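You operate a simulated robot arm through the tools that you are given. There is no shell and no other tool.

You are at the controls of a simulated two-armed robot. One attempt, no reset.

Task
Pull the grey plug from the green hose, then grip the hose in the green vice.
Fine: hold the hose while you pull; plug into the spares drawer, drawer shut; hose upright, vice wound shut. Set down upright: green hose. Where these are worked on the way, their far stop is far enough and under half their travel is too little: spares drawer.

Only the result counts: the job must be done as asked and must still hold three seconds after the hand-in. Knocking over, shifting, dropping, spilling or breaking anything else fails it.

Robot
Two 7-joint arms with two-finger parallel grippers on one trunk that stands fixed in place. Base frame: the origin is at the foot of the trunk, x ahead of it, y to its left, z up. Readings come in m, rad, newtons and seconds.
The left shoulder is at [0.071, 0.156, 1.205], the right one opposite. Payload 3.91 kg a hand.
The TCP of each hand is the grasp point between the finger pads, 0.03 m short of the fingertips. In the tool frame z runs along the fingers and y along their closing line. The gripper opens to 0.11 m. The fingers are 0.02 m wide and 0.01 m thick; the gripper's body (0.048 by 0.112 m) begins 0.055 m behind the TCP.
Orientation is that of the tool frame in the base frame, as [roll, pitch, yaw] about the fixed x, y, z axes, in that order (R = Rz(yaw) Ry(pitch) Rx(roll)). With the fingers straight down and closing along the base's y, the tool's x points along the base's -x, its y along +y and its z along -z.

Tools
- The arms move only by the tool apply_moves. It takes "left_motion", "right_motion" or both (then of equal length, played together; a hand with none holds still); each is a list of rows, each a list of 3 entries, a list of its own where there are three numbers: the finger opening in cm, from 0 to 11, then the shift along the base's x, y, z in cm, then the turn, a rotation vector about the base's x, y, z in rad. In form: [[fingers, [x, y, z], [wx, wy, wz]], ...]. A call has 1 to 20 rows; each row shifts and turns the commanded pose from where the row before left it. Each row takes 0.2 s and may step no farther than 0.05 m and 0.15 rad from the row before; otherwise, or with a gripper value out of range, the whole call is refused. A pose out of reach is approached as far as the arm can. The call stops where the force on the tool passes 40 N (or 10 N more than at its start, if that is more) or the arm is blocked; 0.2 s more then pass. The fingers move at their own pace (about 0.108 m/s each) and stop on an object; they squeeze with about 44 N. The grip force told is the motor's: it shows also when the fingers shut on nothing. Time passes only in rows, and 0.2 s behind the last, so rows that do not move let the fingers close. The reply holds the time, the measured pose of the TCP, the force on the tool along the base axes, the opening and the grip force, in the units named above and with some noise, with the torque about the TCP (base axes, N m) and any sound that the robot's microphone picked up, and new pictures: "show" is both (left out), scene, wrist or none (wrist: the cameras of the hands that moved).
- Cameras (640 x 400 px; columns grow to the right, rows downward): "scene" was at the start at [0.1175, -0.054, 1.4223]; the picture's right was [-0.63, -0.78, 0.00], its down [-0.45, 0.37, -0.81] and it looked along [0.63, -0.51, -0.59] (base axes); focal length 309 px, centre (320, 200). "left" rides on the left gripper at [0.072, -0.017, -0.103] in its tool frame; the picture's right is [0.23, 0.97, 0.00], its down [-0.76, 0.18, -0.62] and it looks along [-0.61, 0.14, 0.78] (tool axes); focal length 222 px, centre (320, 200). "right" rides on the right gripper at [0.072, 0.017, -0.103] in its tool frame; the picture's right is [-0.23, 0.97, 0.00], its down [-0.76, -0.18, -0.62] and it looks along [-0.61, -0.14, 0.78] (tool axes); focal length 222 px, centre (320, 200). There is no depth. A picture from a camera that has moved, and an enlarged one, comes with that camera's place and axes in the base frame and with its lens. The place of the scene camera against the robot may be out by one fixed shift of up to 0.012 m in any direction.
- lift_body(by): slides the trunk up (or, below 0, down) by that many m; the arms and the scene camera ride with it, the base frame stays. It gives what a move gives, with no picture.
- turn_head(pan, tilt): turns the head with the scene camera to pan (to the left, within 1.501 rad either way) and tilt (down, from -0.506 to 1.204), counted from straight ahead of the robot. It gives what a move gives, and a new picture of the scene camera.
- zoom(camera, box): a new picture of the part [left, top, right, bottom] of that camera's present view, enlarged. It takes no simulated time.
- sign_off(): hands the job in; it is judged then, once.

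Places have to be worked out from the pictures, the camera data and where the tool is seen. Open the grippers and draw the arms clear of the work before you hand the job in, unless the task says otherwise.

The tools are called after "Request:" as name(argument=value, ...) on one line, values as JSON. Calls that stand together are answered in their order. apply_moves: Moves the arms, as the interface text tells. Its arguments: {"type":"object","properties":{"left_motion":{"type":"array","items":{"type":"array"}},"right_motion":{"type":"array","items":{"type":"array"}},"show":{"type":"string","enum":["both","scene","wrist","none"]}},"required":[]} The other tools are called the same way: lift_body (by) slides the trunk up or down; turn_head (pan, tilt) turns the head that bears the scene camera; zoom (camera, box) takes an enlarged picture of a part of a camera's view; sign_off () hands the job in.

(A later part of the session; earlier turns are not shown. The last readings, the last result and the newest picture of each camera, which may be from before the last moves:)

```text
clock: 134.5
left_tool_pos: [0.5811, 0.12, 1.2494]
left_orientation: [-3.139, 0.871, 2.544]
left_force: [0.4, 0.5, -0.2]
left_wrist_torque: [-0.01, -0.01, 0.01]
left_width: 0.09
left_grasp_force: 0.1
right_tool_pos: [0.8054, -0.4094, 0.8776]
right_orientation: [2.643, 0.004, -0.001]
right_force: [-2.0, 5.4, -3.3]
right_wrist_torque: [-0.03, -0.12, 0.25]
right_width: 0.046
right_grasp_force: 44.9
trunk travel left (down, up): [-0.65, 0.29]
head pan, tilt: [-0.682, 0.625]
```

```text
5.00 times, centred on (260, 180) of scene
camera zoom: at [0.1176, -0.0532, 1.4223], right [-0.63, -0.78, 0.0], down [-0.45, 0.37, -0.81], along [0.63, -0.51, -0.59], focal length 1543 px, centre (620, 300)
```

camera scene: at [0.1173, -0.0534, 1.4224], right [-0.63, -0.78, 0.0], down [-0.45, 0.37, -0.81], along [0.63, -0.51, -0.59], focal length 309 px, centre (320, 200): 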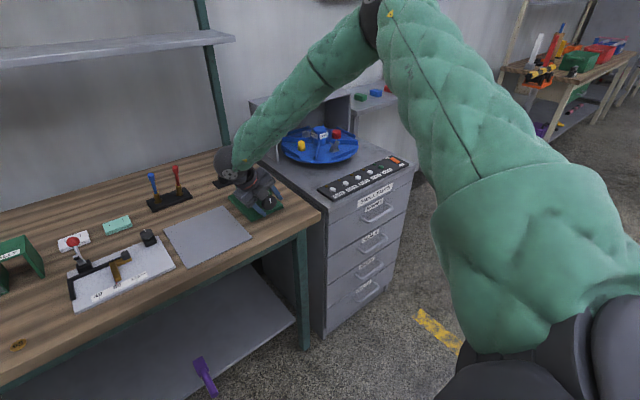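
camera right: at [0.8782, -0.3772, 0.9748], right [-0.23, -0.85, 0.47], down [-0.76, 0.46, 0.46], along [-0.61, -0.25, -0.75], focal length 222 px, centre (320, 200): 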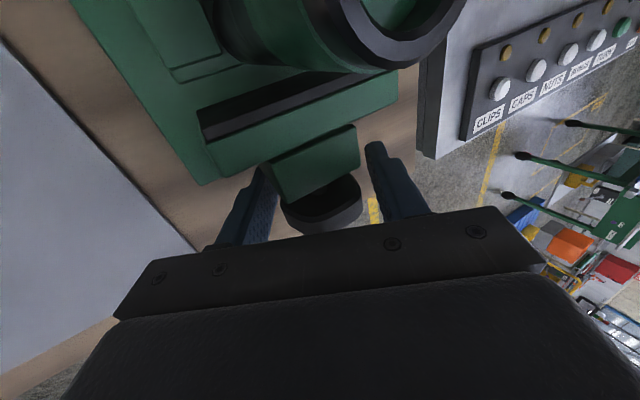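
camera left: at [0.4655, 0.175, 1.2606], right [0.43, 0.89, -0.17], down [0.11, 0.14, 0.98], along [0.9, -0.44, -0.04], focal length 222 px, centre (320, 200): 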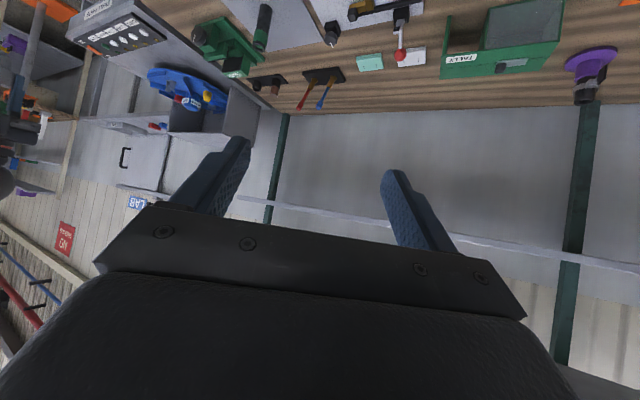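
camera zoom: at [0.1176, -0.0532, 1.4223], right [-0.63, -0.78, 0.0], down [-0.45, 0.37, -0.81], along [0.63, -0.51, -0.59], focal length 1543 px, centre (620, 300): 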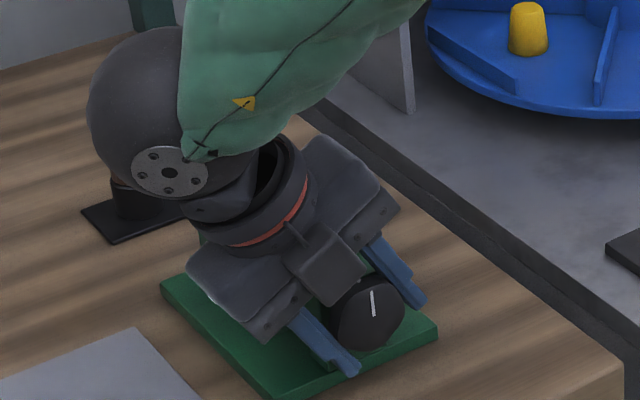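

Knob gripped (46 mm). Turning clockwise (positive about +x) in small steps, watching forces.

Request:
apply_moves(right_motion=[[0, [0, 0.1, -0.05], [0, 0, 0]], [0, [0, 0, 0], [0.08, 0, 0]], [0, [0, 0, 0], [0.08, 0, 0]], [0, [0, 0, 0], [0.08, 0, 0]], [0, [0, 0, 0], [0, 0, 0]]], show="none")

Request:
zoom(camera="scene", box=[210, 140, 310, 220])

```text
clock: 135.7
left_tool_pos: [0.5813, 0.1197, 1.2493]
left_orientation: [3.141, 0.873, 2.544]
left_force: [0.2, 1.5, 0.9]
left_wrist_torque: [0.03, 0.0, -0.03]
left_width: 0.0901
left_grasp_force: 0.0
right_tool_pos: [0.8054, -0.4097, 0.8779]
right_orientation: [2.882, 0.005, -0.003]
right_force: [-1.1, -1.9, 2.4]
right_wrist_torque: [0.0, 0.73, 0.04]
right_width: 0.0462
right_grasp_force: 45.1
trunk travel left (down, up): [-0.65, 0.29]
head pan, tilt: [-0.682, 0.625]
```

```text
5.00 times, centred on (260, 180) of scene
camera zoom: at [0.1174, -0.0536, 1.4224], right [-0.63, -0.78, 0.0], down [-0.45, 0.37, -0.81], along [0.63, -0.51, -0.59], focal length 1543 px, centre (620, 300)
```

zoom: 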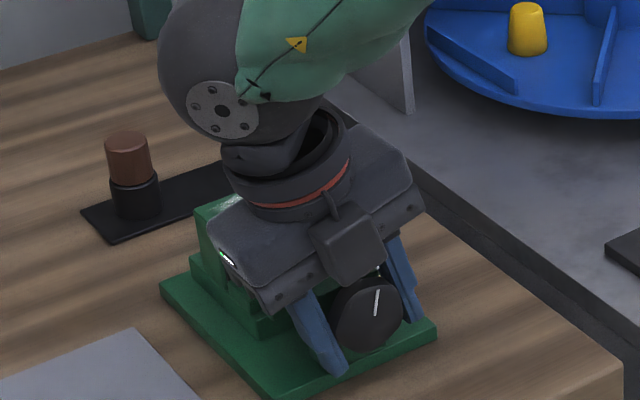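

The knob turns with the hand (mark moved clockwise). Continuing the stroke.

Request:
apply_moves(right_motion=[[0, [0, 0, 0], [0.1, 0, 0]], [0, [0, 0, 0], [0.1, 0, 0]], [0, [0, 0, 0], [0.1, 0, 0]], [0, [0, 0, 0], [0.1, 0, 0]], [0, [0, 0, 0], [0.1, 0, 0]], [0, [0, 0, 0], [0, 0, 0]]], show="scene")

Request:
zoom(camera="scene", box=[210, 140, 310, 220])

Request:
zoom(camera="left", box=[180, 0, 280, 100])

Request:
zoom(camera="right", box=[200, 0, 440, 200])

```text
clock: 137.1
left_tool_pos: [0.5811, 0.119, 1.2501]
left_orientation: [-3.141, 0.871, 2.542]
left_force: [-0.2, -0.4, 0.1]
left_wrist_torque: [0.0, 0.01, -0.03]
left_width: 0.0899
left_grasp_force: 0.0
right_tool_pos: [0.805, -0.4094, 0.8777]
right_orientation: [-2.901, 0.003, 0.0]
right_force: [-2.5, 2.1, 1.8]
right_wrist_torque: [0.04, 0.24, 0.3]
right_width: 0.046
right_grasp_force: 45.3
trunk travel left (down, up): [-0.65, 0.29]
head pan, tilt: [-0.682, 0.625]
camera scene: at [0.1172, -0.053, 1.4223], right [-0.63, -0.78, 0.0], down [-0.45, 0.37, -0.81], along [0.63, -0.51, -0.59], focal length 309 px, centre (320, 200)
```

scene: 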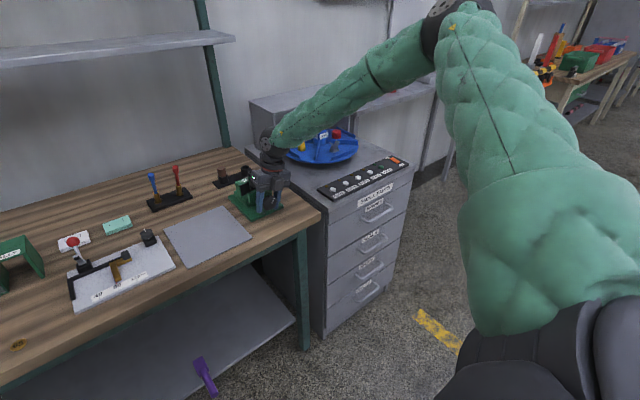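

```text
5.00 times, centred on (260, 180) of scene
camera zoom: at [0.1172, -0.053, 1.4223], right [-0.63, -0.78, 0.0], down [-0.45, 0.37, -0.81], along [0.63, -0.51, -0.59], focal length 1543 px, centre (620, 300)
```

zoom: 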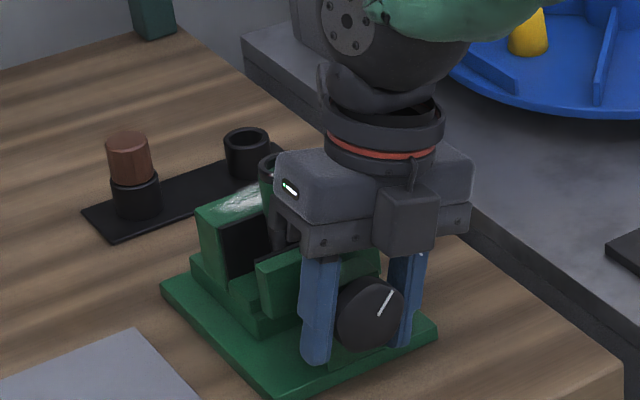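

```text
4.00 times, centred on (230, 50) of left
camera zoom: at [0.4661, 0.1763, 1.2599], right [0.43, 0.89, -0.17], down [0.11, 0.14, 0.98], along [0.9, -0.44, -0.04], focal length 888 px, centre (680, 800)
```

zoom: 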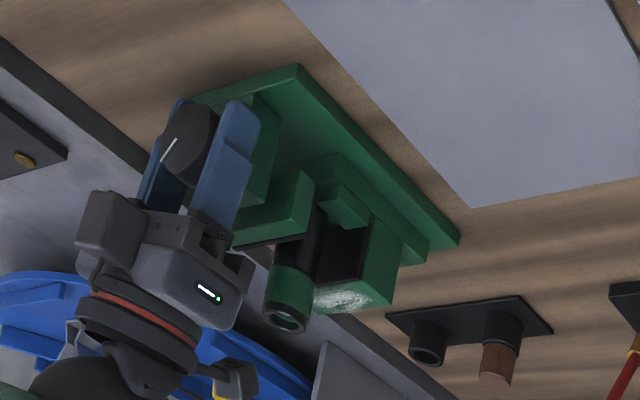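

```text
2.00 times, centred on (320, 100) of right
camera zoom: at [0.8785, -0.4514, 0.9718], right [-0.23, -0.95, -0.23], down [-0.76, 0.02, 0.65], along [-0.61, 0.32, -0.72], focal length 444 px, centre (320, 400)
```

zoom: 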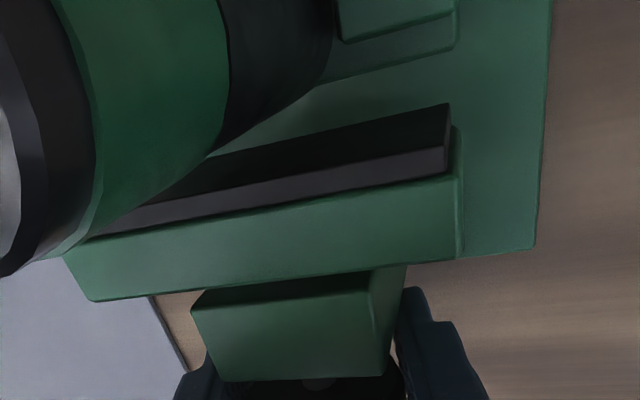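

Turned 0.74 rad so far without resistance. Continuing the stroke to about +1.0 rad.

Request:
apply_moves(right_motion=[[0, [0, 0, 0], [0.1, 0, 0]], [0, [0, 0, 0], [0.1, 0, 0]], [0, [0, 0, 0], [0.1, 0, 0]], [0, [0, 0, 0], [0.1, 0, 0]], [0, [0, 0, 0], [0.1, 0, 0]], [0, [0, 0, 0], [0.1, 0, 0]], [0, [0, 0, 0], [0.1, 0, 0]], [0, [0, 0, 0], [0, 0, 0]]], show="scene")

Request:
zoom(camera="scene", box=[210, 140, 310, 220])

Request:
zoom(camera="left", box=[180, 0, 280, 100])

```text
clock: 138.4
left_tool_pos: [0.5788, 0.1185, 1.25]
left_orientation: [3.138, 0.873, 2.54]
left_force: [-1.1, -0.1, 0.7]
left_wrist_torque: [0.0, 0.0, 0.01]
left_width: 0.0901
left_grasp_force: 0.1
right_tool_pos: [0.8055, -0.4125, 0.8807]
right_orientation: [-2.375, -0.001, 0.0]
right_force: [-15.6, -19.4, 21.3]
right_wrist_torque: [-0.28, 1.57, 0.03]
right_width: 0.0454
right_grasp_force: 44.7
trunk travel left (down, up): [-0.65, 0.29]
head pan, tilt: [-0.682, 0.625]
stopped in row 6 (right hand): the force on the tool passed its limit at 43 N (the readings are from after the stop); the commanded pose is now the measured one
camera scene: at [0.1139, -0.0544, 1.4227], right [-0.63, -0.77, 0.0], down [-0.45, 0.37, -0.81], along [0.63, -0.51, -0.58], focal length 309 px, centre (320, 200)
```

scene: 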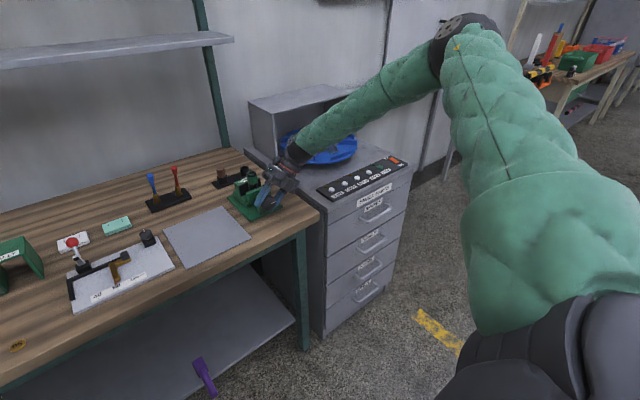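

```text
5.00 times, centred on (260, 180) of scene
camera zoom: at [0.1139, -0.0544, 1.4227], right [-0.63, -0.77, 0.0], down [-0.45, 0.37, -0.81], along [0.63, -0.51, -0.58], focal length 1543 px, centre (620, 300)
```

zoom: 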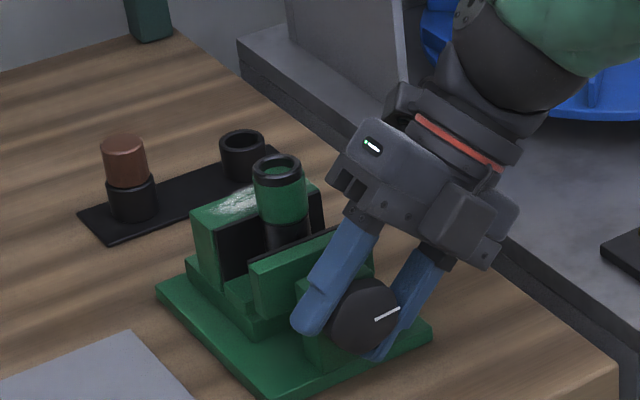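

```text
4.00 times, centred on (230, 50) of left
camera zoom: at [0.4633, 0.1752, 1.2613], right [0.43, 0.89, -0.17], down [0.11, 0.14, 0.98], along [0.9, -0.44, -0.04], focal length 888 px, centre (680, 800)
```

zoom: 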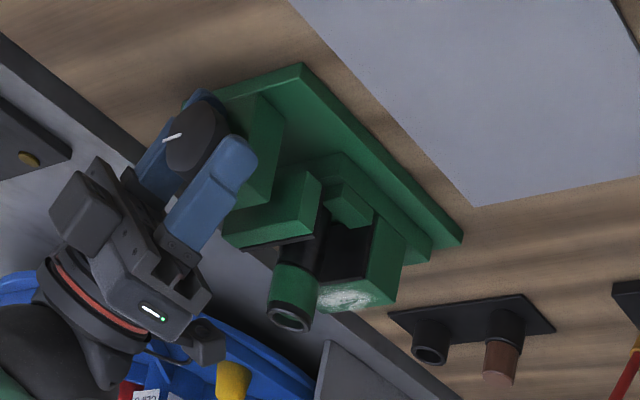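

The lower fingertip met the vice base plate (43 N), so that stroke is over; the knob has turned ~1.27 rad and the jaw has advanced. I'll loosen slightly while drawing the hand back along its axis.

Request:
apply_moves(right_motion=[[4.9, [-0.1, -0.25, 0.26], [0, 0, 0]], [5.2, [-0.1, -0.35, 0.36], [0, 0, 0]], [5.6, [0, -0.7, 0.72], [0, 0, 0]], [6, [0, -1.4, 1.44], [0, 0, 0]], [6, [0, -2.1, 2.15], [0, 0, 0]], [6, [0, -2.1, 2.15], [0, 0, 0]]], show="scene")

Request:
zoom(camera="scene", box=[220, 150, 290, 220])

Request:
zoom(camera="left", box=[180, 0, 280, 100])

```text
clock: 139.8
left_tool_pos: [0.5795, 0.1199, 1.2496]
left_orientation: [3.141, 0.87, 2.543]
left_force: [-0.3, 0.3, 0.1]
left_wrist_torque: [0.03, -0.01, -0.02]
left_width: 0.0898
left_grasp_force: 0.1
right_tool_pos: [0.8051, -0.4806, 0.9512]
right_orientation: [-2.373, -0.001, -0.001]
right_force: [0.1, 0.2, 0.6]
right_wrist_torque: [0.02, 0.0, -0.01]
right_width: 0.0601
right_grasp_force: 0.1
trunk travel left (down, up): [-0.65, 0.29]
head pan, tilt: [-0.682, 0.625]
camera scene: at [0.117, -0.0538, 1.4224], right [-0.63, -0.78, 0.0], down [-0.45, 0.37, -0.81], along [0.63, -0.51, -0.59], focal length 309 px, centre (320, 200)
```

scene: 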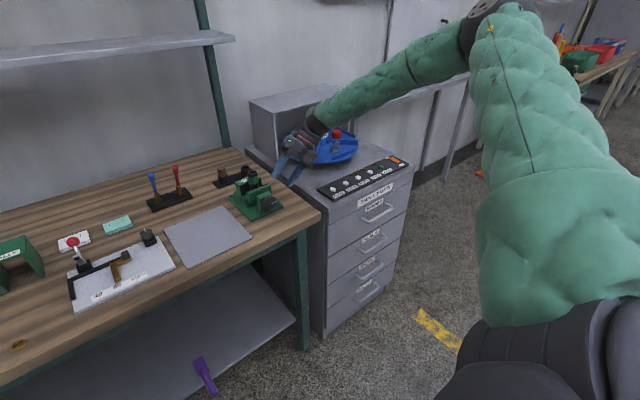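

```text
5.71 times, centred on (255, 185) of scene
camera zoom: at [0.117, -0.0538, 1.4224], right [-0.63, -0.78, 0.0], down [-0.45, 0.37, -0.81], along [0.63, -0.51, -0.59], focal length 1763 px, centre (691, 286)
```

zoom: 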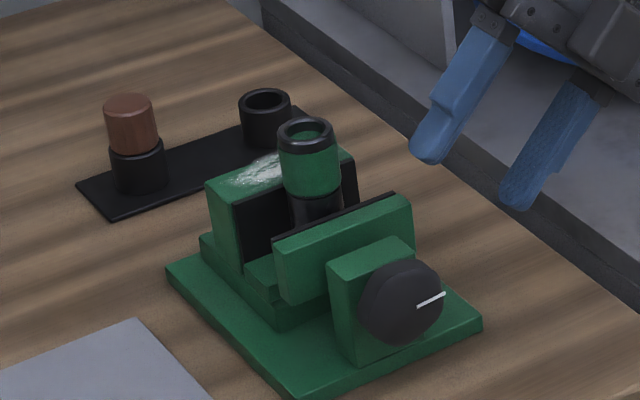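

```text
4.00 times, centred on (230, 50) of left
camera zoom: at [0.4658, 0.1757, 1.2602], right [0.43, 0.89, -0.17], down [0.11, 0.14, 0.98], along [0.9, -0.44, -0.04], focal length 888 px, centre (680, 800)
```

zoom: 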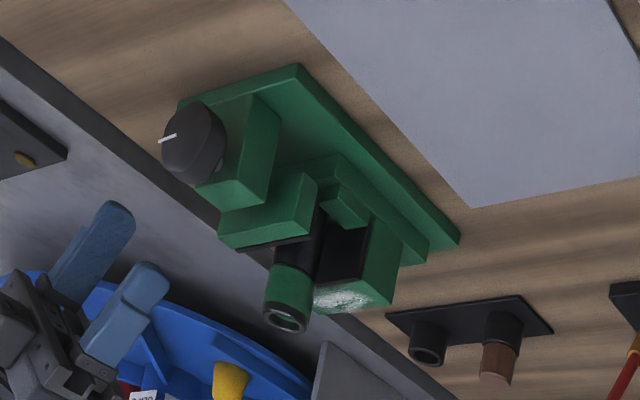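

The mark now points right (≈1.25 rad turned), the jaw has advanced ~5–7 mm and the hose is still upright. I'll bring the hand back round for a second stroke, gripping 1 cm shallower to keep the fingertips off the plate.

Request:
apply_moves(right_motion=[[6, [-0.05, 1.26, 1.22], [-0.1425, 0, 0]], [6, [-0.05, 1.26, 1.22], [-0.1425, 0, 0]], [6, [-0.05, 1.26, 1.22], [-0.1425, 0, 0]], [6, [-0.05, 1.26, 1.22], [-0.1425, 0, 0]], [6, [0, 1.3, -0.89], [-0.15, 0, 0]], [6, [0, 1.3, -0.89], [-0.15, 0, 0]], [6, [0, 1.3, -0.89], [-0.15, 0, 0]], [6, [0, 1.3, -0.89], [-0.15, 0, 0]], [6, [0, 1.3, -0.89], [-0.15, 0, 0]], [6, [0, 1.3, -0.89], [-0.15, 0, 0]], [6, [0, 0, 0], [0, 0, 0]]], show="scene")

Request:
zoom(camera="right", box=[220, 60, 420, 240])

Request:
zoom(camera="scene", box=[210, 140, 310, 220])

```text
clock: 142.2
left_tool_pos: [0.5807, 0.1194, 1.2495]
left_orientation: [-3.14, 0.872, 2.54]
left_force: [0.3, 0.3, 0.2]
left_wrist_torque: [0.01, 0.01, 0.0]
left_width: 0.09
left_grasp_force: 0.1
right_tool_pos: [0.8037, -0.3521, 0.9454]
right_orientation: [2.438, -0.004, 0.001]
right_force: [0.6, -0.6, 1.5]
right_wrist_torque: [-0.03, 0.0, 0.01]
right_width: 0.0601
right_grasp_force: 0.2
trunk travel left (down, up): [-0.65, 0.29]
head pan, tilt: [-0.682, 0.625]
camera scene: at [0.1165, -0.0536, 1.4225], right [-0.63, -0.78, 0.0], down [-0.45, 0.37, -0.81], along [0.63, -0.51, -0.59], focal length 309 px, centre (320, 200)
```

scene: 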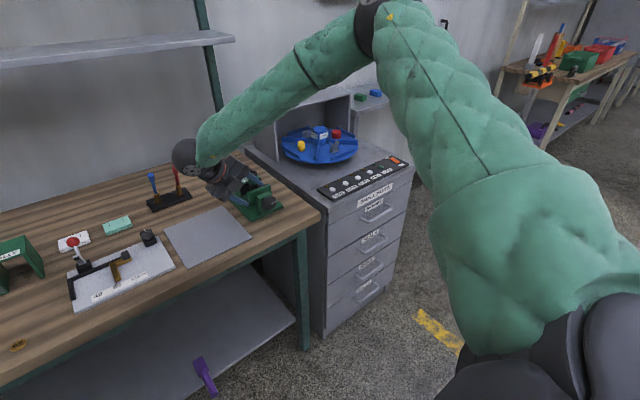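

```text
2.22 times, centred on (320, 150) of right
camera zoom: at [0.8757, -0.298, 1.035], right [-0.23, -0.74, 0.63], down [-0.76, 0.54, 0.36], along [-0.61, -0.4, -0.69], focal length 494 px, centre (320, 311)
```

zoom: 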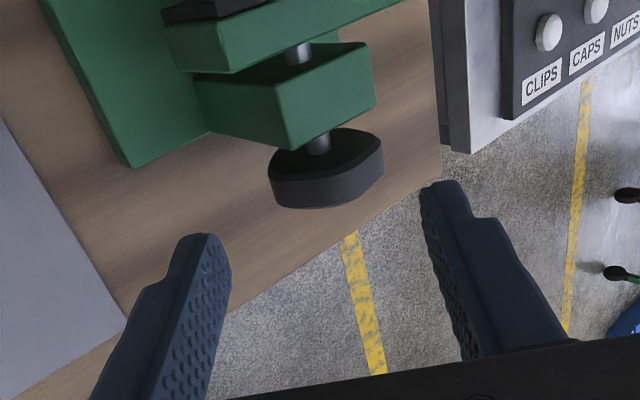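

```text
5.00 times, centred on (260, 180) of scene
camera zoom: at [0.1165, -0.0536, 1.4225], right [-0.63, -0.78, 0.0], down [-0.45, 0.37, -0.81], along [0.63, -0.51, -0.59], focal length 1543 px, centre (620, 300)
```

zoom: 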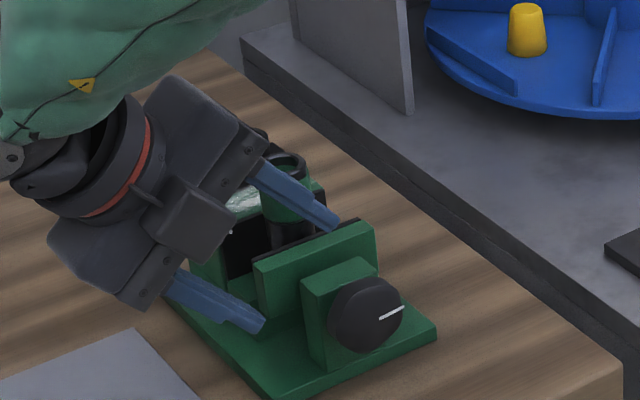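

Lined up at −0.7 rad. Moving in and gripping the knob.

Request:
apply_moves(right_motion=[[6, [0, -1.72, -2.04], [0, 0, 0]], [6, [0, -1.72, -2.04], [0, 0, 0]], [6, [0, -1.0, -1.2], [0, 0, 0]], [6, [0, -0.7, -0.78], [0, 0, 0]], [0, [0, 0, 0], [0, 0, 0]], [0, [0, 0, 0], [0, 0, 0]], [0, [0, 0, 0], [0, 0, 0]]], show="none")

Request:
zoom(camera="scene", box=[210, 140, 310, 220])

```text
clock: 143.8
left_tool_pos: [0.5813, 0.1213, 1.2496]
left_orientation: [-3.138, 0.868, 2.543]
left_force: [-0.2, -1.0, -0.1]
left_wrist_torque: [-0.04, 0.02, 0.0]
left_width: 0.09
left_grasp_force: 0.0
right_tool_pos: [0.7996, -0.4043, 0.8856]
right_orientation: [2.443, 0.0, 0.003]
right_force: [-5.6, 19.3, -18.3]
right_wrist_torque: [0.22, -0.9, 0.24]
right_width: 0.0456
right_grasp_force: 45.1
right hand out of reach, approached as far as the arm can: row 3
trunk travel left (down, up): [-0.65, 0.29]
head pan, tilt: [-0.682, 0.625]
```

```text
5.00 times, centred on (260, 180) of scene
camera zoom: at [0.1186, -0.0526, 1.4221], right [-0.63, -0.78, 0.0], down [-0.46, 0.37, -0.81], along [0.63, -0.51, -0.59], focal length 1543 px, centre (620, 300)
```

zoom: 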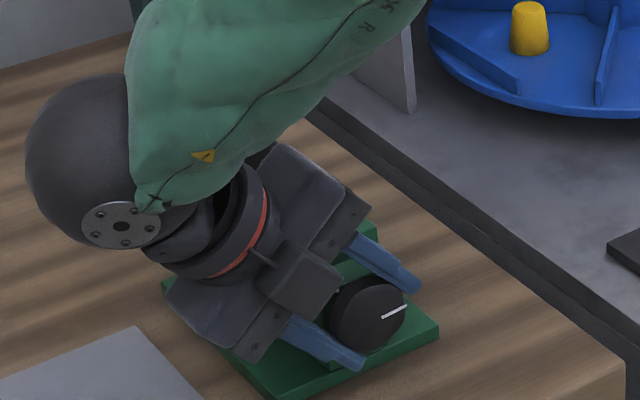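

Gripped, but with a sideways load of ~26 N; I'll relax the commanded position toward the load first.

Request:
apply_moves(right_motion=[[0, [0.1, 0.15, -0.13], [0, 0, 0]], [0, [0, 0.1, -0.1], [0, 0, 0]], [0, [0, 0, 0], [0, 0, 0]]], show="none")

```text
clock: 144.6
left_tool_pos: [0.5828, 0.1196, 1.2482]
left_orientation: [-3.14, 0.869, 2.545]
left_force: [-0.6, 1.2, 0.0]
left_wrist_torque: [0.01, -0.01, 0.0]
left_width: 0.0901
left_grasp_force: 0.1
right_tool_pos: [0.801, -0.404, 0.8853]
right_orientation: [2.442, -0.001, 0.001]
right_force: [-1.6, 20.4, -25.7]
right_wrist_torque: [0.32, -0.31, -0.12]
right_width: 0.0457
right_grasp_force: 44.6
right hand out of reach, approached as far as the arm can: row 1
trunk travel left (down, up): [-0.65, 0.29]
head pan, tilt: [-0.682, 0.625]
```

Request:
apply_moves(right_motion=[[0, [0, -0.058, 0.049], [0.08, 0, 0]], [0, [0, -0.062, 0.044], [0.08, 0, 0]], [0, [0, 0, 0], [0, 0, 0]]], show="none")

```text
clock: 145.4
left_tool_pos: [0.5821, 0.12, 1.2496]
left_orientation: [-3.14, 0.869, 2.543]
left_force: [0.7, 0.4, 1.0]
left_wrist_torque: [0.0, 0.02, -0.02]
left_width: 0.09
left_grasp_force: 0.1
right_tool_pos: [0.8002, -0.4047, 0.8872]
right_orientation: [2.6, 0.002, -0.001]
right_force: [-4.7, 17.8, -21.4]
right_wrist_torque: [0.26, 0.22, -0.52]
right_width: 0.0457
right_grasp_force: 44.7
trunk travel left (down, up): [-0.65, 0.29]
head pan, tilt: [-0.682, 0.625]
```

Request:
apply_moves(right_motion=[[0, [0.1, 0.13, -0.1], [0, 0, 0]], [0, [0, 0.1, -0.08], [0, 0, 0]], [0, [0, 0, 0], [0, 0, 0]]], show="none")

Request:
zoom(camera="scene", box=[210, 140, 310, 220])

```text
clock: 146.2
left_tool_pos: [0.5794, 0.1187, 1.2499]
left_orientation: [3.141, 0.871, 2.542]
left_force: [0.4, -0.1, 0.6]
left_wrist_torque: [0.0, -0.01, -0.03]
left_width: 0.0899
left_grasp_force: 0.0
right_tool_pos: [0.801, -0.4056, 0.8868]
right_orientation: [2.599, -0.001, -0.003]
right_force: [-11.6, 1.3, -3.0]
right_wrist_torque: [0.03, 0.96, 0.27]
right_width: 0.0457
right_grasp_force: 44.7
trunk travel left (down, up): [-0.65, 0.29]
head pan, tilt: [-0.682, 0.625]
```

```text
5.00 times, centred on (260, 180) of scene
camera zoom: at [0.1169, -0.0538, 1.4225], right [-0.63, -0.78, 0.0], down [-0.45, 0.37, -0.81], along [0.63, -0.51, -0.59], focal length 1543 px, centre (620, 300)
```

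zoom: 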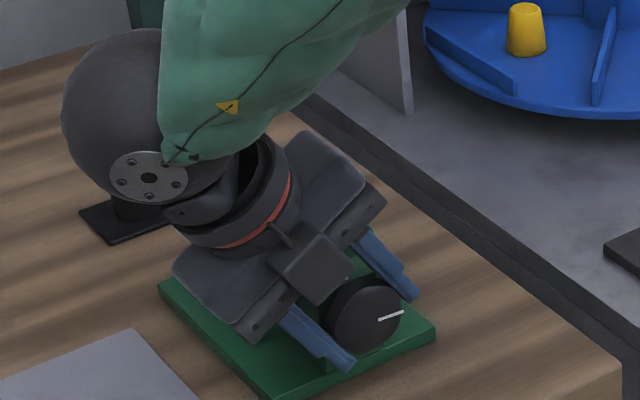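

Load is relieved. Continuing the second stroke.

Request:
apply_moves(right_motion=[[0, [-0.08, -0.084, 0.045], [0.1, 0, 0]], [0, [0, -0.088, 0.036], [0.1, 0, 0]], [0, [0, -0.091, 0.027], [0.1, 0, 0]], [0, [0, -0.093, 0.018], [0.1, 0, 0]], [0, [0, -0.095, 0.009], [0.1, 0, 0]], [0, [0, -0.095, 0], [0.1, 0, 0]], [0, [0, -0.094, -0.01], [0.1, 0, 0]], [0, [0, 0, 0], [0, 0, 0]]], show="none")

Request:
zoom(camera="scene", box=[210, 140, 310, 220])

Request:
zoom(camera="left", box=[180, 0, 280, 100])

```text
clock: 148.0
left_tool_pos: [0.58, 0.117, 1.2506]
left_orientation: [3.139, 0.868, 2.542]
left_force: [-0.2, 0.6, 0.2]
left_wrist_torque: [-0.07, 0.04, 0.0]
left_width: 0.0901
left_grasp_force: 0.1
right_tool_pos: [0.8008, -0.4107, 0.8879]
right_orientation: [-2.984, -0.004, -0.001]
right_force: [7.7, -30.9, 14.3]
right_wrist_torque: [-0.29, -0.38, 0.68]
right_width: 0.046
right_grasp_force: 44.8
trunk travel left (down, up): [-0.65, 0.29]
head pan, tilt: [-0.682, 0.625]
```

```text
5.00 times, centred on (260, 180) of scene
camera zoom: at [0.1169, -0.0553, 1.4224], right [-0.63, -0.78, 0.0], down [-0.45, 0.37, -0.81], along [0.63, -0.51, -0.59], focal length 1543 px, centre (620, 300)
```

zoom: 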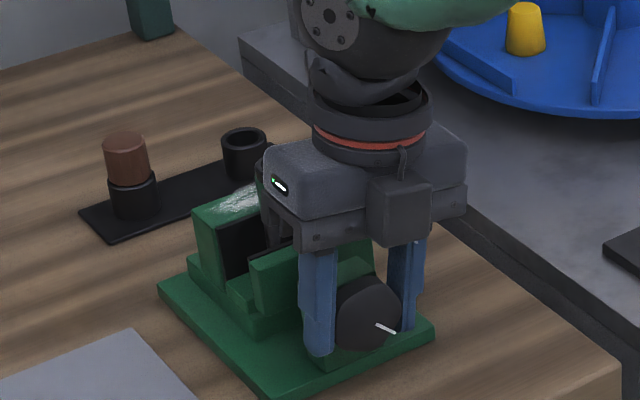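

```text
4.00 times, centred on (230, 50) of left
camera zoom: at [0.466, 0.174, 1.2605], right [0.43, 0.89, -0.17], down [0.11, 0.14, 0.98], along [0.9, -0.44, -0.04], focal length 888 px, centre (680, 800)
```

zoom: 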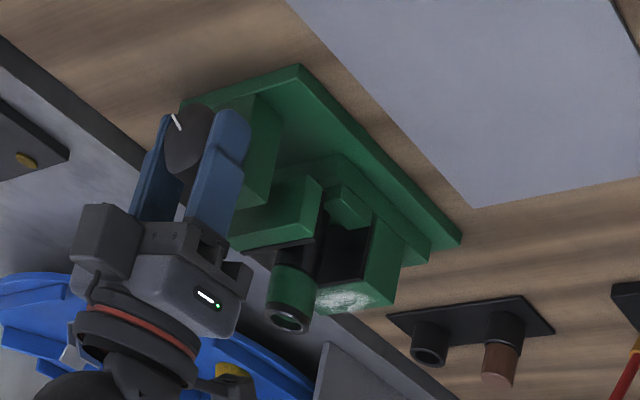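

Working well; relieving a −y load, then finishing the stroke.

Request:
apply_moves(right_motion=[[0, [0, -0.2, 0.05], [0, 0, 0]], [0, [0, -0.093, -0.02], [0.1, 0, 0]], [0, [0, -0.1, -0.029], [0.1, 0, 0]], [0, [0, 0, 0], [0, 0, 0]]], show="none")

```text
clock: 149.0
left_tool_pos: [0.5799, 0.1184, 1.2486]
left_orientation: [-3.141, 0.869, 2.541]
left_force: [-1.2, -0.7, -0.1]
left_wrist_torque: [0.02, -0.04, 0.03]
left_width: 0.09
left_grasp_force: 0.0
right_tool_pos: [0.8004, -0.413, 0.8873]
right_orientation: [-2.782, -0.002, 0.0]
right_force: [9.7, -15.3, 11.3]
right_wrist_torque: [-0.08, -0.4, 0.27]
right_width: 0.0455
right_grasp_force: 45.1
trunk travel left (down, up): [-0.65, 0.29]
head pan, tilt: [-0.682, 0.625]
```

Request:
apply_moves(right_motion=[[0, [0.05, -0.1, 0.05], [0, 0, 0]], [0, [0, -0.087, -0.03], [0.1, 0, 0]], [0, [0, -0.083, -0.04], [0.1, 0, 0]], [0, [0, -0.078, -0.05], [0.1, 0, 0]], [0, [0, 0, 0], [0, 0, 0]]], show="none")

Request:
zoom(camera="scene", box=[210, 140, 310, 220])

Request:
zoom(camera="left", box=[180, 0, 280, 100])

```text
clock: 150.2
left_tool_pos: [0.5817, 0.1209, 1.2496]
left_orientation: [-3.14, 0.871, 2.543]
left_force: [-0.2, 0.4, 0.0]
left_wrist_torque: [0.01, 0.0, -0.02]
left_width: 0.0901
left_grasp_force: 0.1
right_tool_pos: [0.8003, -0.4152, 0.8865]
right_orientation: [-2.481, 0.001, -0.001]
right_force: [1.9, 4.0, -2.7]
right_wrist_torque: [-0.02, -0.33, 0.57]
right_width: 0.0455
right_grasp_force: 45.2
trunk travel left (down, up): [-0.65, 0.29]
head pan, tilt: [-0.682, 0.625]
```

```text
5.00 times, centred on (260, 180) of scene
camera zoom: at [0.1179, -0.0533, 1.4222], right [-0.63, -0.78, 0.0], down [-0.45, 0.37, -0.81], along [0.63, -0.51, -0.59], focal length 1543 px, centre (620, 300)
```

zoom: 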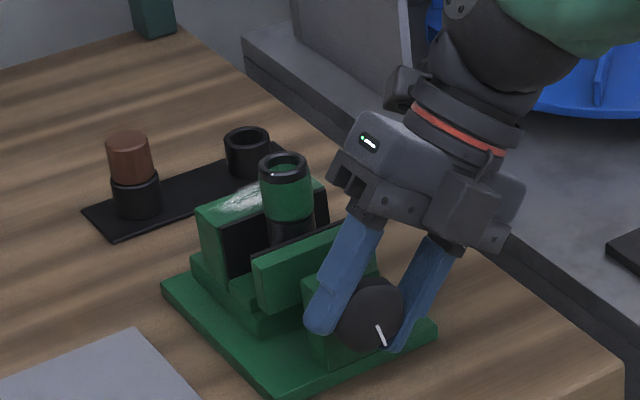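

```text
4.00 times, centred on (230, 50) of left
camera zoom: at [0.4666, 0.1761, 1.2597], right [0.43, 0.89, -0.17], down [0.11, 0.14, 0.98], along [0.9, -0.44, -0.04], focal length 888 px, centre (680, 800)
```

zoom: 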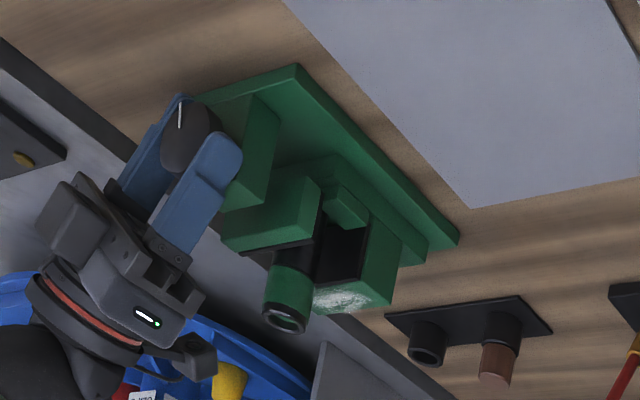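

Jaw approaches the hose. Finishing this stroke to about +1.0 rad.

Request:
apply_moves(right_motion=[[0, [0, -0.072, -0.06], [0.1, 0, 0]], [0, [0, -0.066, -0.067], [0.1, 0, 0]], [0, [0, -0.06, -0.073], [0.1, 0, 0]], [0, [0, 0, 0], [0, 0, 0]]], show="none")

```text
clock: 151.2
left_tool_pos: [0.581, 0.1199, 1.2486]
left_orientation: [-3.141, 0.869, 2.542]
left_force: [-0.8, -0.4, -0.1]
left_wrist_torque: [0.01, 0.02, -0.05]
left_width: 0.0902
left_grasp_force: 0.1
right_tool_pos: [0.8015, -0.4184, 0.8834]
right_orientation: [-2.185, 0.001, -0.001]
right_force: [-3.7, 12.4, -10.3]
right_wrist_torque: [-0.01, 0.02, 0.4]
right_width: 0.0457
right_grasp_force: 45.6
trunk travel left (down, up): [-0.65, 0.29]
head pan, tilt: [-0.682, 0.625]
```

Stroke done. Releasing and drawing back along the finger axis.

Request:
apply_moves(right_motion=[[4.9, [0, 0, 0], [0, 0, 0]], [5.3, [0, -0.4, 0.28], [0, 0, 0]], [6, [0, -0.8, 0.58], [0, 0, 0]], [6, [0, -1.6, 1.3], [0, 0, 0]], [6, [0, -1.8, 2.0], [0, 0, 0]], [6, [0, -1.0, 2.5], [0, 0, 0]]], show="none")

Request:
zoom(camera="scene", box=[220, 150, 290, 220])

Request:
zoom(camera="left", box=[180, 0, 280, 100])

```text
clock: 152.6
left_tool_pos: [0.5798, 0.1203, 1.2487]
left_orientation: [3.142, 0.869, 2.544]
left_force: [-0.7, -0.7, -0.2]
left_wrist_torque: [0.01, -0.03, 0.02]
left_width: 0.0902
left_grasp_force: 0.0
right_tool_pos: [0.8003, -0.4735, 0.9523]
right_orientation: [-2.184, 0.001, 0.0]
right_force: [-0.1, 0.3, 0.4]
right_wrist_torque: [0.0, 0.01, 0.0]
right_width: 0.0601
right_grasp_force: 0.2
trunk travel left (down, up): [-0.65, 0.29]
head pan, tilt: [-0.682, 0.625]
```

```text
5.71 times, centred on (255, 185) of scene
camera zoom: at [0.1168, -0.0534, 1.4224], right [-0.63, -0.78, 0.0], down [-0.45, 0.37, -0.81], along [0.63, -0.51, -0.59], focal length 1763 px, centre (691, 286)
```

zoom: 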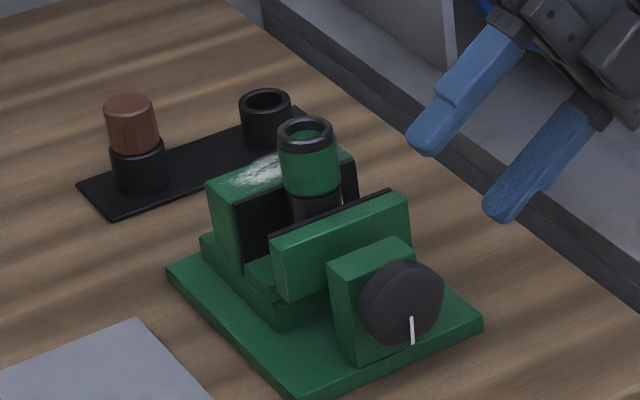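

```text
4.00 times, centred on (230, 50) of left
camera zoom: at [0.4657, 0.1761, 1.2602], right [0.43, 0.89, -0.17], down [0.11, 0.14, 0.98], along [0.9, -0.44, -0.04], focal length 888 px, centre (680, 800)
```

zoom: 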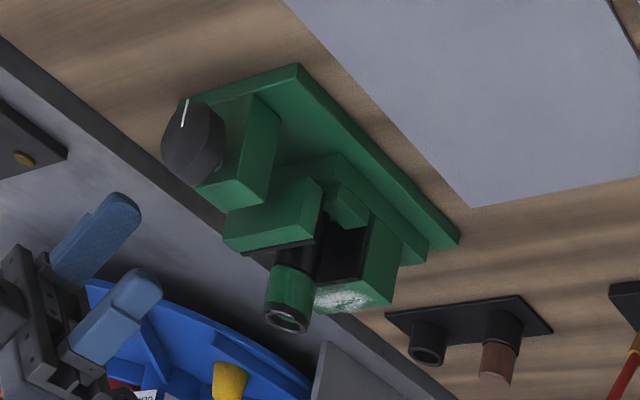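

Mark is at about 6 o'clock (≈2.9 rad turned); jaw has moved ~1 cm, hose still upright. Setting up the third stroke from −0.55 rad.

Request:
apply_moves(right_motion=[[6, [0.02, 0.87, 0.954], [-0.1314, 0, 0]], [6, [0.02, 0.87, 0.954], [-0.1314, 0, 0]], [6, [0.02, 0.87, 0.954], [-0.1314, 0, 0]], [6, [0.02, 0.87, 0.954], [-0.1314, 0, 0]], [6, [0.02, 0.87, 0.954], [-0.1314, 0, 0]], [6, [0, 1.12, -0.757], [-0.1417, 0, 0]], [6, [0, 1.12, -0.757], [-0.1417, 0, 0]], [6, [0, 1.12, -0.757], [-0.1417, 0, 0]], [6, [0, 1.12, -0.757], [-0.1417, 0, 0]], [6, [0, 1.12, -0.757], [-0.1417, 0, 0]], [6, [0, 1.12, -0.757], [-0.1417, 0, 0]], [6, [0, -1.045, -1.705], [0, 0, 0]], [6, [0, -1.045, -1.705], [0, 0, 0]], [6, [0, -1.045, -1.705], [0, 0, 0]], [6, [0, -1.045, -1.705], [0, 0, 0]], [6, [0, 0, 0], [0, 0, 0]]], show="none")

Request:
zoom(camera="scene", box=[210, 140, 310, 220])

```text
clock: 156.0
left_tool_pos: [0.5811, 0.1206, 1.2504]
left_orientation: [3.14, 0.872, 2.543]
left_force: [-0.8, 0.5, -0.2]
left_wrist_torque: [-0.01, 0.0, -0.02]
left_width: 0.0898
left_grasp_force: 0.1
right_tool_pos: [0.8018, -0.405, 0.885]
right_orientation: [2.593, -0.001, 0.0]
right_force: [0.5, 0.7, -1.0]
right_wrist_torque: [0.03, -0.03, -0.01]
right_width: 0.0599
right_grasp_force: 0.0
trunk travel left (down, up): [-0.65, 0.29]
head pan, tilt: [-0.682, 0.625]
```

```text
5.00 times, centred on (260, 180) of scene
camera zoom: at [0.1174, -0.0532, 1.4224], right [-0.63, -0.78, 0.0], down [-0.45, 0.37, -0.81], along [0.63, -0.51, -0.59], focal length 1543 px, centre (620, 300)
```

zoom: 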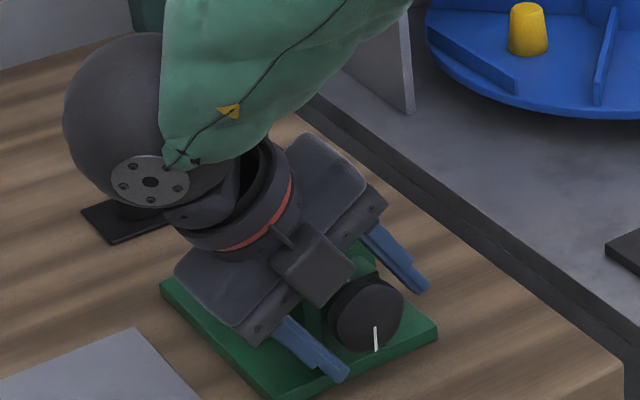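

In position with no reach warning and no contact. Closing and starting the third stroke.

Request:
apply_moves(right_motion=[[0, [0, 0, 0], [0, 0, 0]], [0, [0, 0, 0], [0, 0, 0]], [0, [0, 0, 0], [0, 0, 0]]], show="none")

```text
clock: 156.8
left_tool_pos: [0.5809, 0.1192, 1.2507]
left_orientation: [-3.141, 0.87, 2.541]
left_force: [-0.3, 0.3, 0.2]
left_wrist_torque: [-0.02, -0.02, 0.0]
left_width: 0.0901
left_grasp_force: 0.2
right_tool_pos: [0.8006, -0.4065, 0.8834]
right_orientation: [2.592, -0.002, 0.001]
right_force: [0.9, -6.0, 4.7]
right_wrist_torque: [-0.06, 0.28, 0.15]
right_width: 0.0459
right_grasp_force: 44.8
trunk travel left (down, up): [-0.65, 0.29]
head pan, tilt: [-0.682, 0.625]
```

Request:
apply_moves(right_motion=[[0, [0, -0.08, 0.05], [0, 0, 0]], [0, [0, -0.057, 0.031], [0.1, 0, 0]], [0, [0, -0.06, 0.025], [0.1, 0, 0]], [0, [0, -0.062, 0.019], [0.1, 0, 0]], [0, [0, -0.064, 0.013], [0.1, 0, 0]], [0, [0, -0.065, 0.006], [0.1, 0, 0]], [0, [0, -0.065, 0], [0.1, 0, 0]], [0, [0, -0.065, -0.006], [0.1, 0, 0]], [0, [0, 0, 0], [0, 0, 0]]], show="none")

Request:
zoom(camera="left", box=[180, 0, 280, 100])

Request:
zoom(camera="right", box=[200, 0, 440, 200])

```text
clock: 158.8
left_tool_pos: [0.5815, 0.1201, 1.2493]
left_orientation: [3.141, 0.871, 2.543]
left_force: [0.9, -0.5, 0.8]
left_wrist_torque: [-0.05, 0.03, -0.03]
left_width: 0.0901
left_grasp_force: 0.0
right_tool_pos: [0.8019, -0.4106, 0.8856]
right_orientation: [-2.99, -0.001, -0.002]
right_force: [1.8, 0.9, -0.9]
right_wrist_torque: [0.01, -0.09, 0.28]
right_width: 0.0456
right_grasp_force: 45.9
trunk travel left (down, up): [-0.65, 0.29]
head pan, tilt: [-0.682, 0.625]
```

```text
4.00 times, centred on (230, 50) of left
camera zoom: at [0.4665, 0.176, 1.2599], right [0.43, 0.89, -0.17], down [0.11, 0.14, 0.98], along [0.9, -0.44, -0.04], focal length 888 px, centre (680, 800)
```

zoom: 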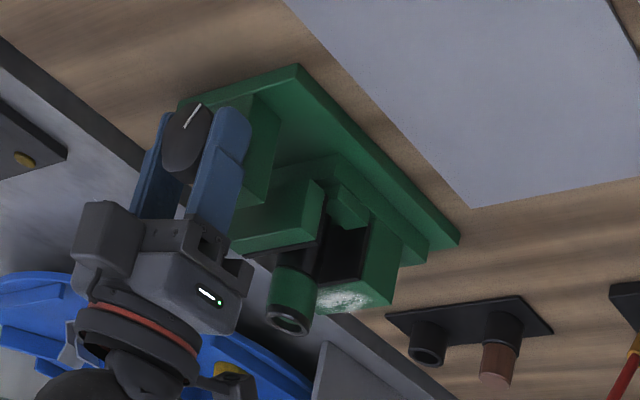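

```text
2.00 times, centred on (320, 100) of right
camera zoom: at [0.8747, -0.4441, 0.9843], right [-0.23, -0.96, -0.15], down [-0.76, 0.08, 0.64], along [-0.61, 0.26, -0.75], focal length 444 px, centre (320, 400)
```

zoom: 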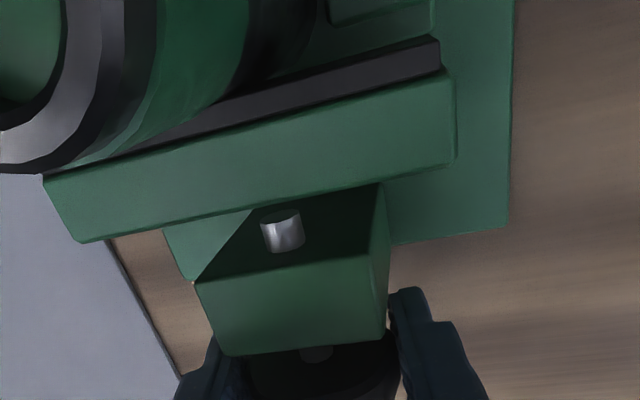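

Forces are tiny and the jaw is about to reach the hose. Continuing the third stroke.

Request:
apply_moves(right_motion=[[0, [0, -0.064, -0.013], [0.1, 0, 0]], [0, [0, -0.062, -0.019], [0.1, 0, 0]], [0, [0, -0.06, -0.025], [0.1, 0, 0]], [0, [0, -0.057, -0.031], [0.1, 0, 0]], [0, [0, -0.054, -0.037], [0.1, 0, 0]], [0, [0, -0.05, -0.042], [0.1, 0, 0]], [0, [0, -0.045, -0.047], [0.1, 0, 0]], [0, [0, -0.04, -0.051], [0.1, 0, 0]], [0, [0, 0, 0], [0, 0, 0]]], show="none")

Request:
zoom(camera="scene", box=[210, 140, 310, 220])

Request:
zoom(camera="left", box=[180, 0, 280, 100])

```text
clock: 160.8
left_tool_pos: [0.5818, 0.1194, 1.2516]
left_orientation: [-3.141, 0.869, 2.54]
left_force: [1.1, -0.2, -0.8]
left_wrist_torque: [0.02, 0.03, 0.03]
left_width: 0.0899
left_grasp_force: 0.0
right_tool_pos: [0.8018, -0.4163, 0.8819]
right_orientation: [-2.187, 0.0, -0.002]
right_force: [3.8, -12.2, 0.4]
right_wrist_torque: [-0.09, 0.02, 0.28]
right_width: 0.0459
right_grasp_force: 44.5
trunk travel left (down, up): [-0.65, 0.29]
head pan, tilt: [-0.682, 0.625]
```

```text
5.00 times, centred on (260, 180) of scene
camera zoom: at [0.1176, -0.0549, 1.4223], right [-0.63, -0.78, 0.0], down [-0.45, 0.37, -0.81], along [0.63, -0.51, -0.59], focal length 1543 px, centre (620, 300)
```

zoom: 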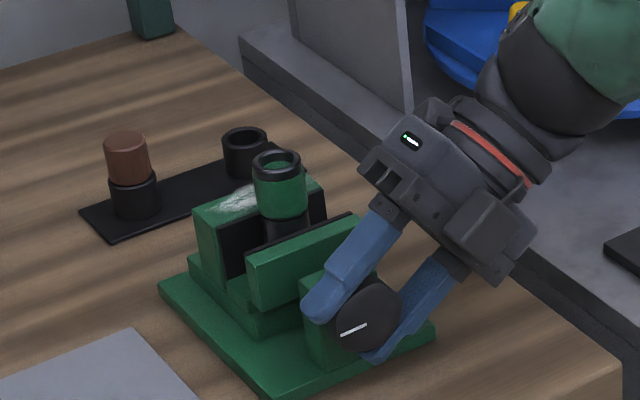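

```text
4.00 times, centred on (230, 50) of left
camera zoom: at [0.4665, 0.1745, 1.2601], right [0.43, 0.89, -0.17], down [0.11, 0.14, 0.98], along [0.9, -0.44, -0.04], focal length 888 px, centre (680, 800)
```

zoom: 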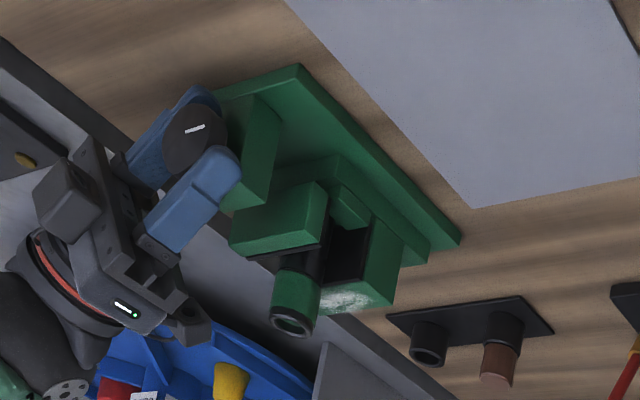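

Jaw now touches and pushes the hose, which remains upright. Releasing for the next stroke.

Request:
apply_moves(right_motion=[[4.9, [0, 0, 0], [0, 0, 0]], [5.3, [0, -0.4, 0.28], [0, 0, 0]], [6, [0, -0.8, 0.58], [0, 0, 0]], [6, [0, -1.6, 1.3], [0, 0, 0]], [6, [0, -1.8, 2.0], [0, 0, 0]], [6, [0, -1.0, 2.5], [0, 0, 0]]], show="none")

Request:
zoom(camera="scene", box=[220, 150, 290, 220])

Request:
zoom(camera="left", box=[180, 0, 280, 100])

```text
clock: 162.2
left_tool_pos: [0.579, 0.1195, 1.2505]
left_orientation: [3.141, 0.87, 2.542]
left_force: [0.1, -0.5, 0.7]
left_wrist_torque: [0.0, -0.02, -0.02]
left_width: 0.0901
left_grasp_force: 0.0
right_tool_pos: [0.8017, -0.4701, 0.9513]
right_orientation: [-2.191, 0.0, 0.001]
right_force: [0.7, -0.7, -0.3]
right_wrist_torque: [-0.06, 0.02, 0.01]
right_width: 0.0603
right_grasp_force: 0.0
trunk travel left (down, up): [-0.65, 0.29]
head pan, tilt: [-0.682, 0.625]
```

```text
5.71 times, centred on (255, 185) of scene
camera zoom: at [0.1167, -0.0534, 1.4224], right [-0.63, -0.78, 0.0], down [-0.45, 0.37, -0.81], along [0.63, -0.51, -0.59], focal length 1763 px, centre (691, 286)
```

zoom: 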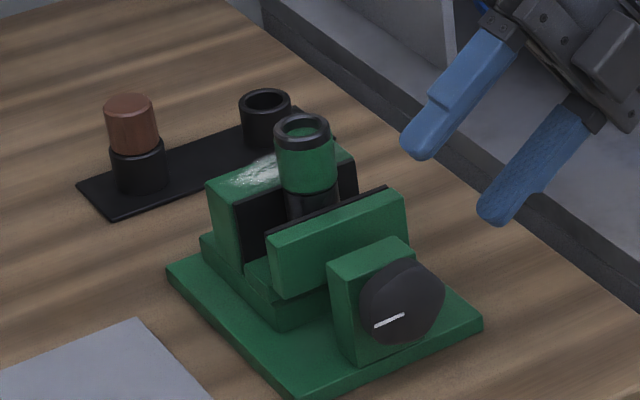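

```text
4.00 times, centred on (230, 50) of left
camera zoom: at [0.4656, 0.1761, 1.2602], right [0.43, 0.89, -0.17], down [0.11, 0.14, 0.98], along [0.9, -0.44, -0.04], focal length 888 px, centre (680, 800)
```

zoom: 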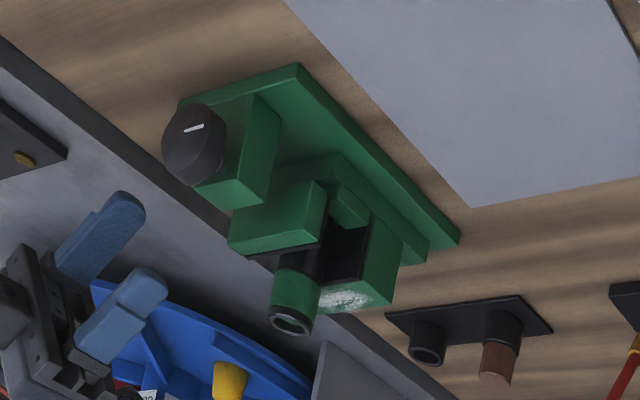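

Mark at ≈8 o'clock (~4.3 rad), jaw has the hose moving toward the fixed jaw. Setting up the fourth stroke.

Request:
apply_moves(right_motion=[[6, [0, 0.8, 0.974], [-0.13, 0, 0]], [6, [0, 0.8, 0.974], [-0.13, 0, 0]], [6, [0, 0.8, 0.974], [-0.13, 0, 0]], [6, [0, 0.8, 0.974], [-0.13, 0, 0]], [6, [0, 0.8, 0.974], [-0.13, 0, 0]], [6, [0, 1.12, -0.757], [-0.1417, 0, 0]], [6, [0, 1.12, -0.757], [-0.1417, 0, 0]], [6, [0, 1.12, -0.757], [-0.1417, 0, 0]], [6, [0, 1.12, -0.757], [-0.1417, 0, 0]], [6, [0, 1.12, -0.757], [-0.1417, 0, 0]], [6, [0, 1.12, -0.757], [-0.1417, 0, 0]], [6, [0, -1.045, -1.705], [0, 0, 0]], [6, [0, -1.045, -1.705], [0, 0, 0]], [6, [0, -1.045, -1.705], [0, 0, 0]], [6, [0, -1.045, -1.705], [0, 0, 0]], [6, [0, 0, 0], [0, 0, 0]], [0, [0, 0, 0], [0, 0, 0]], [0, [0, 0, 0], [0, 0, 0]], [0, [0, 0, 0], [0, 0, 0]]], show="none")

Request:
zoom(camera="scene", box=[210, 140, 310, 220])

```text
clock: 166.2
left_tool_pos: [0.5814, 0.1198, 1.2498]
left_orientation: [-3.141, 0.869, 2.542]
left_force: [-0.3, 0.2, -0.5]
left_wrist_torque: [0.02, -0.02, -0.02]
left_width: 0.0903
left_grasp_force: 0.0
right_tool_pos: [0.8013, -0.4057, 0.8843]
right_orientation: [2.592, -0.002, 0.001]
right_force: [3.5, -6.0, 1.0]
right_wrist_torque: [-0.03, -0.18, 0.29]
right_width: 0.0462
right_grasp_force: 45.1
trunk travel left (down, up): [-0.65, 0.29]
head pan, tilt: [-0.682, 0.625]
```

```text
5.00 times, centred on (260, 180) of scene
camera zoom: at [0.1178, -0.0541, 1.4223], right [-0.63, -0.78, 0.0], down [-0.45, 0.37, -0.81], along [0.63, -0.51, -0.59], focal length 1543 px, centre (620, 300)
```

zoom: 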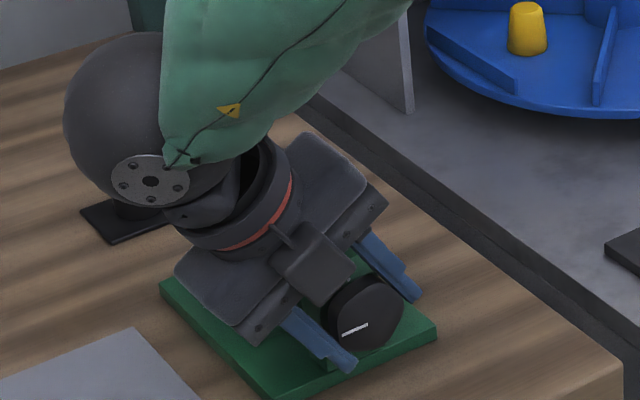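

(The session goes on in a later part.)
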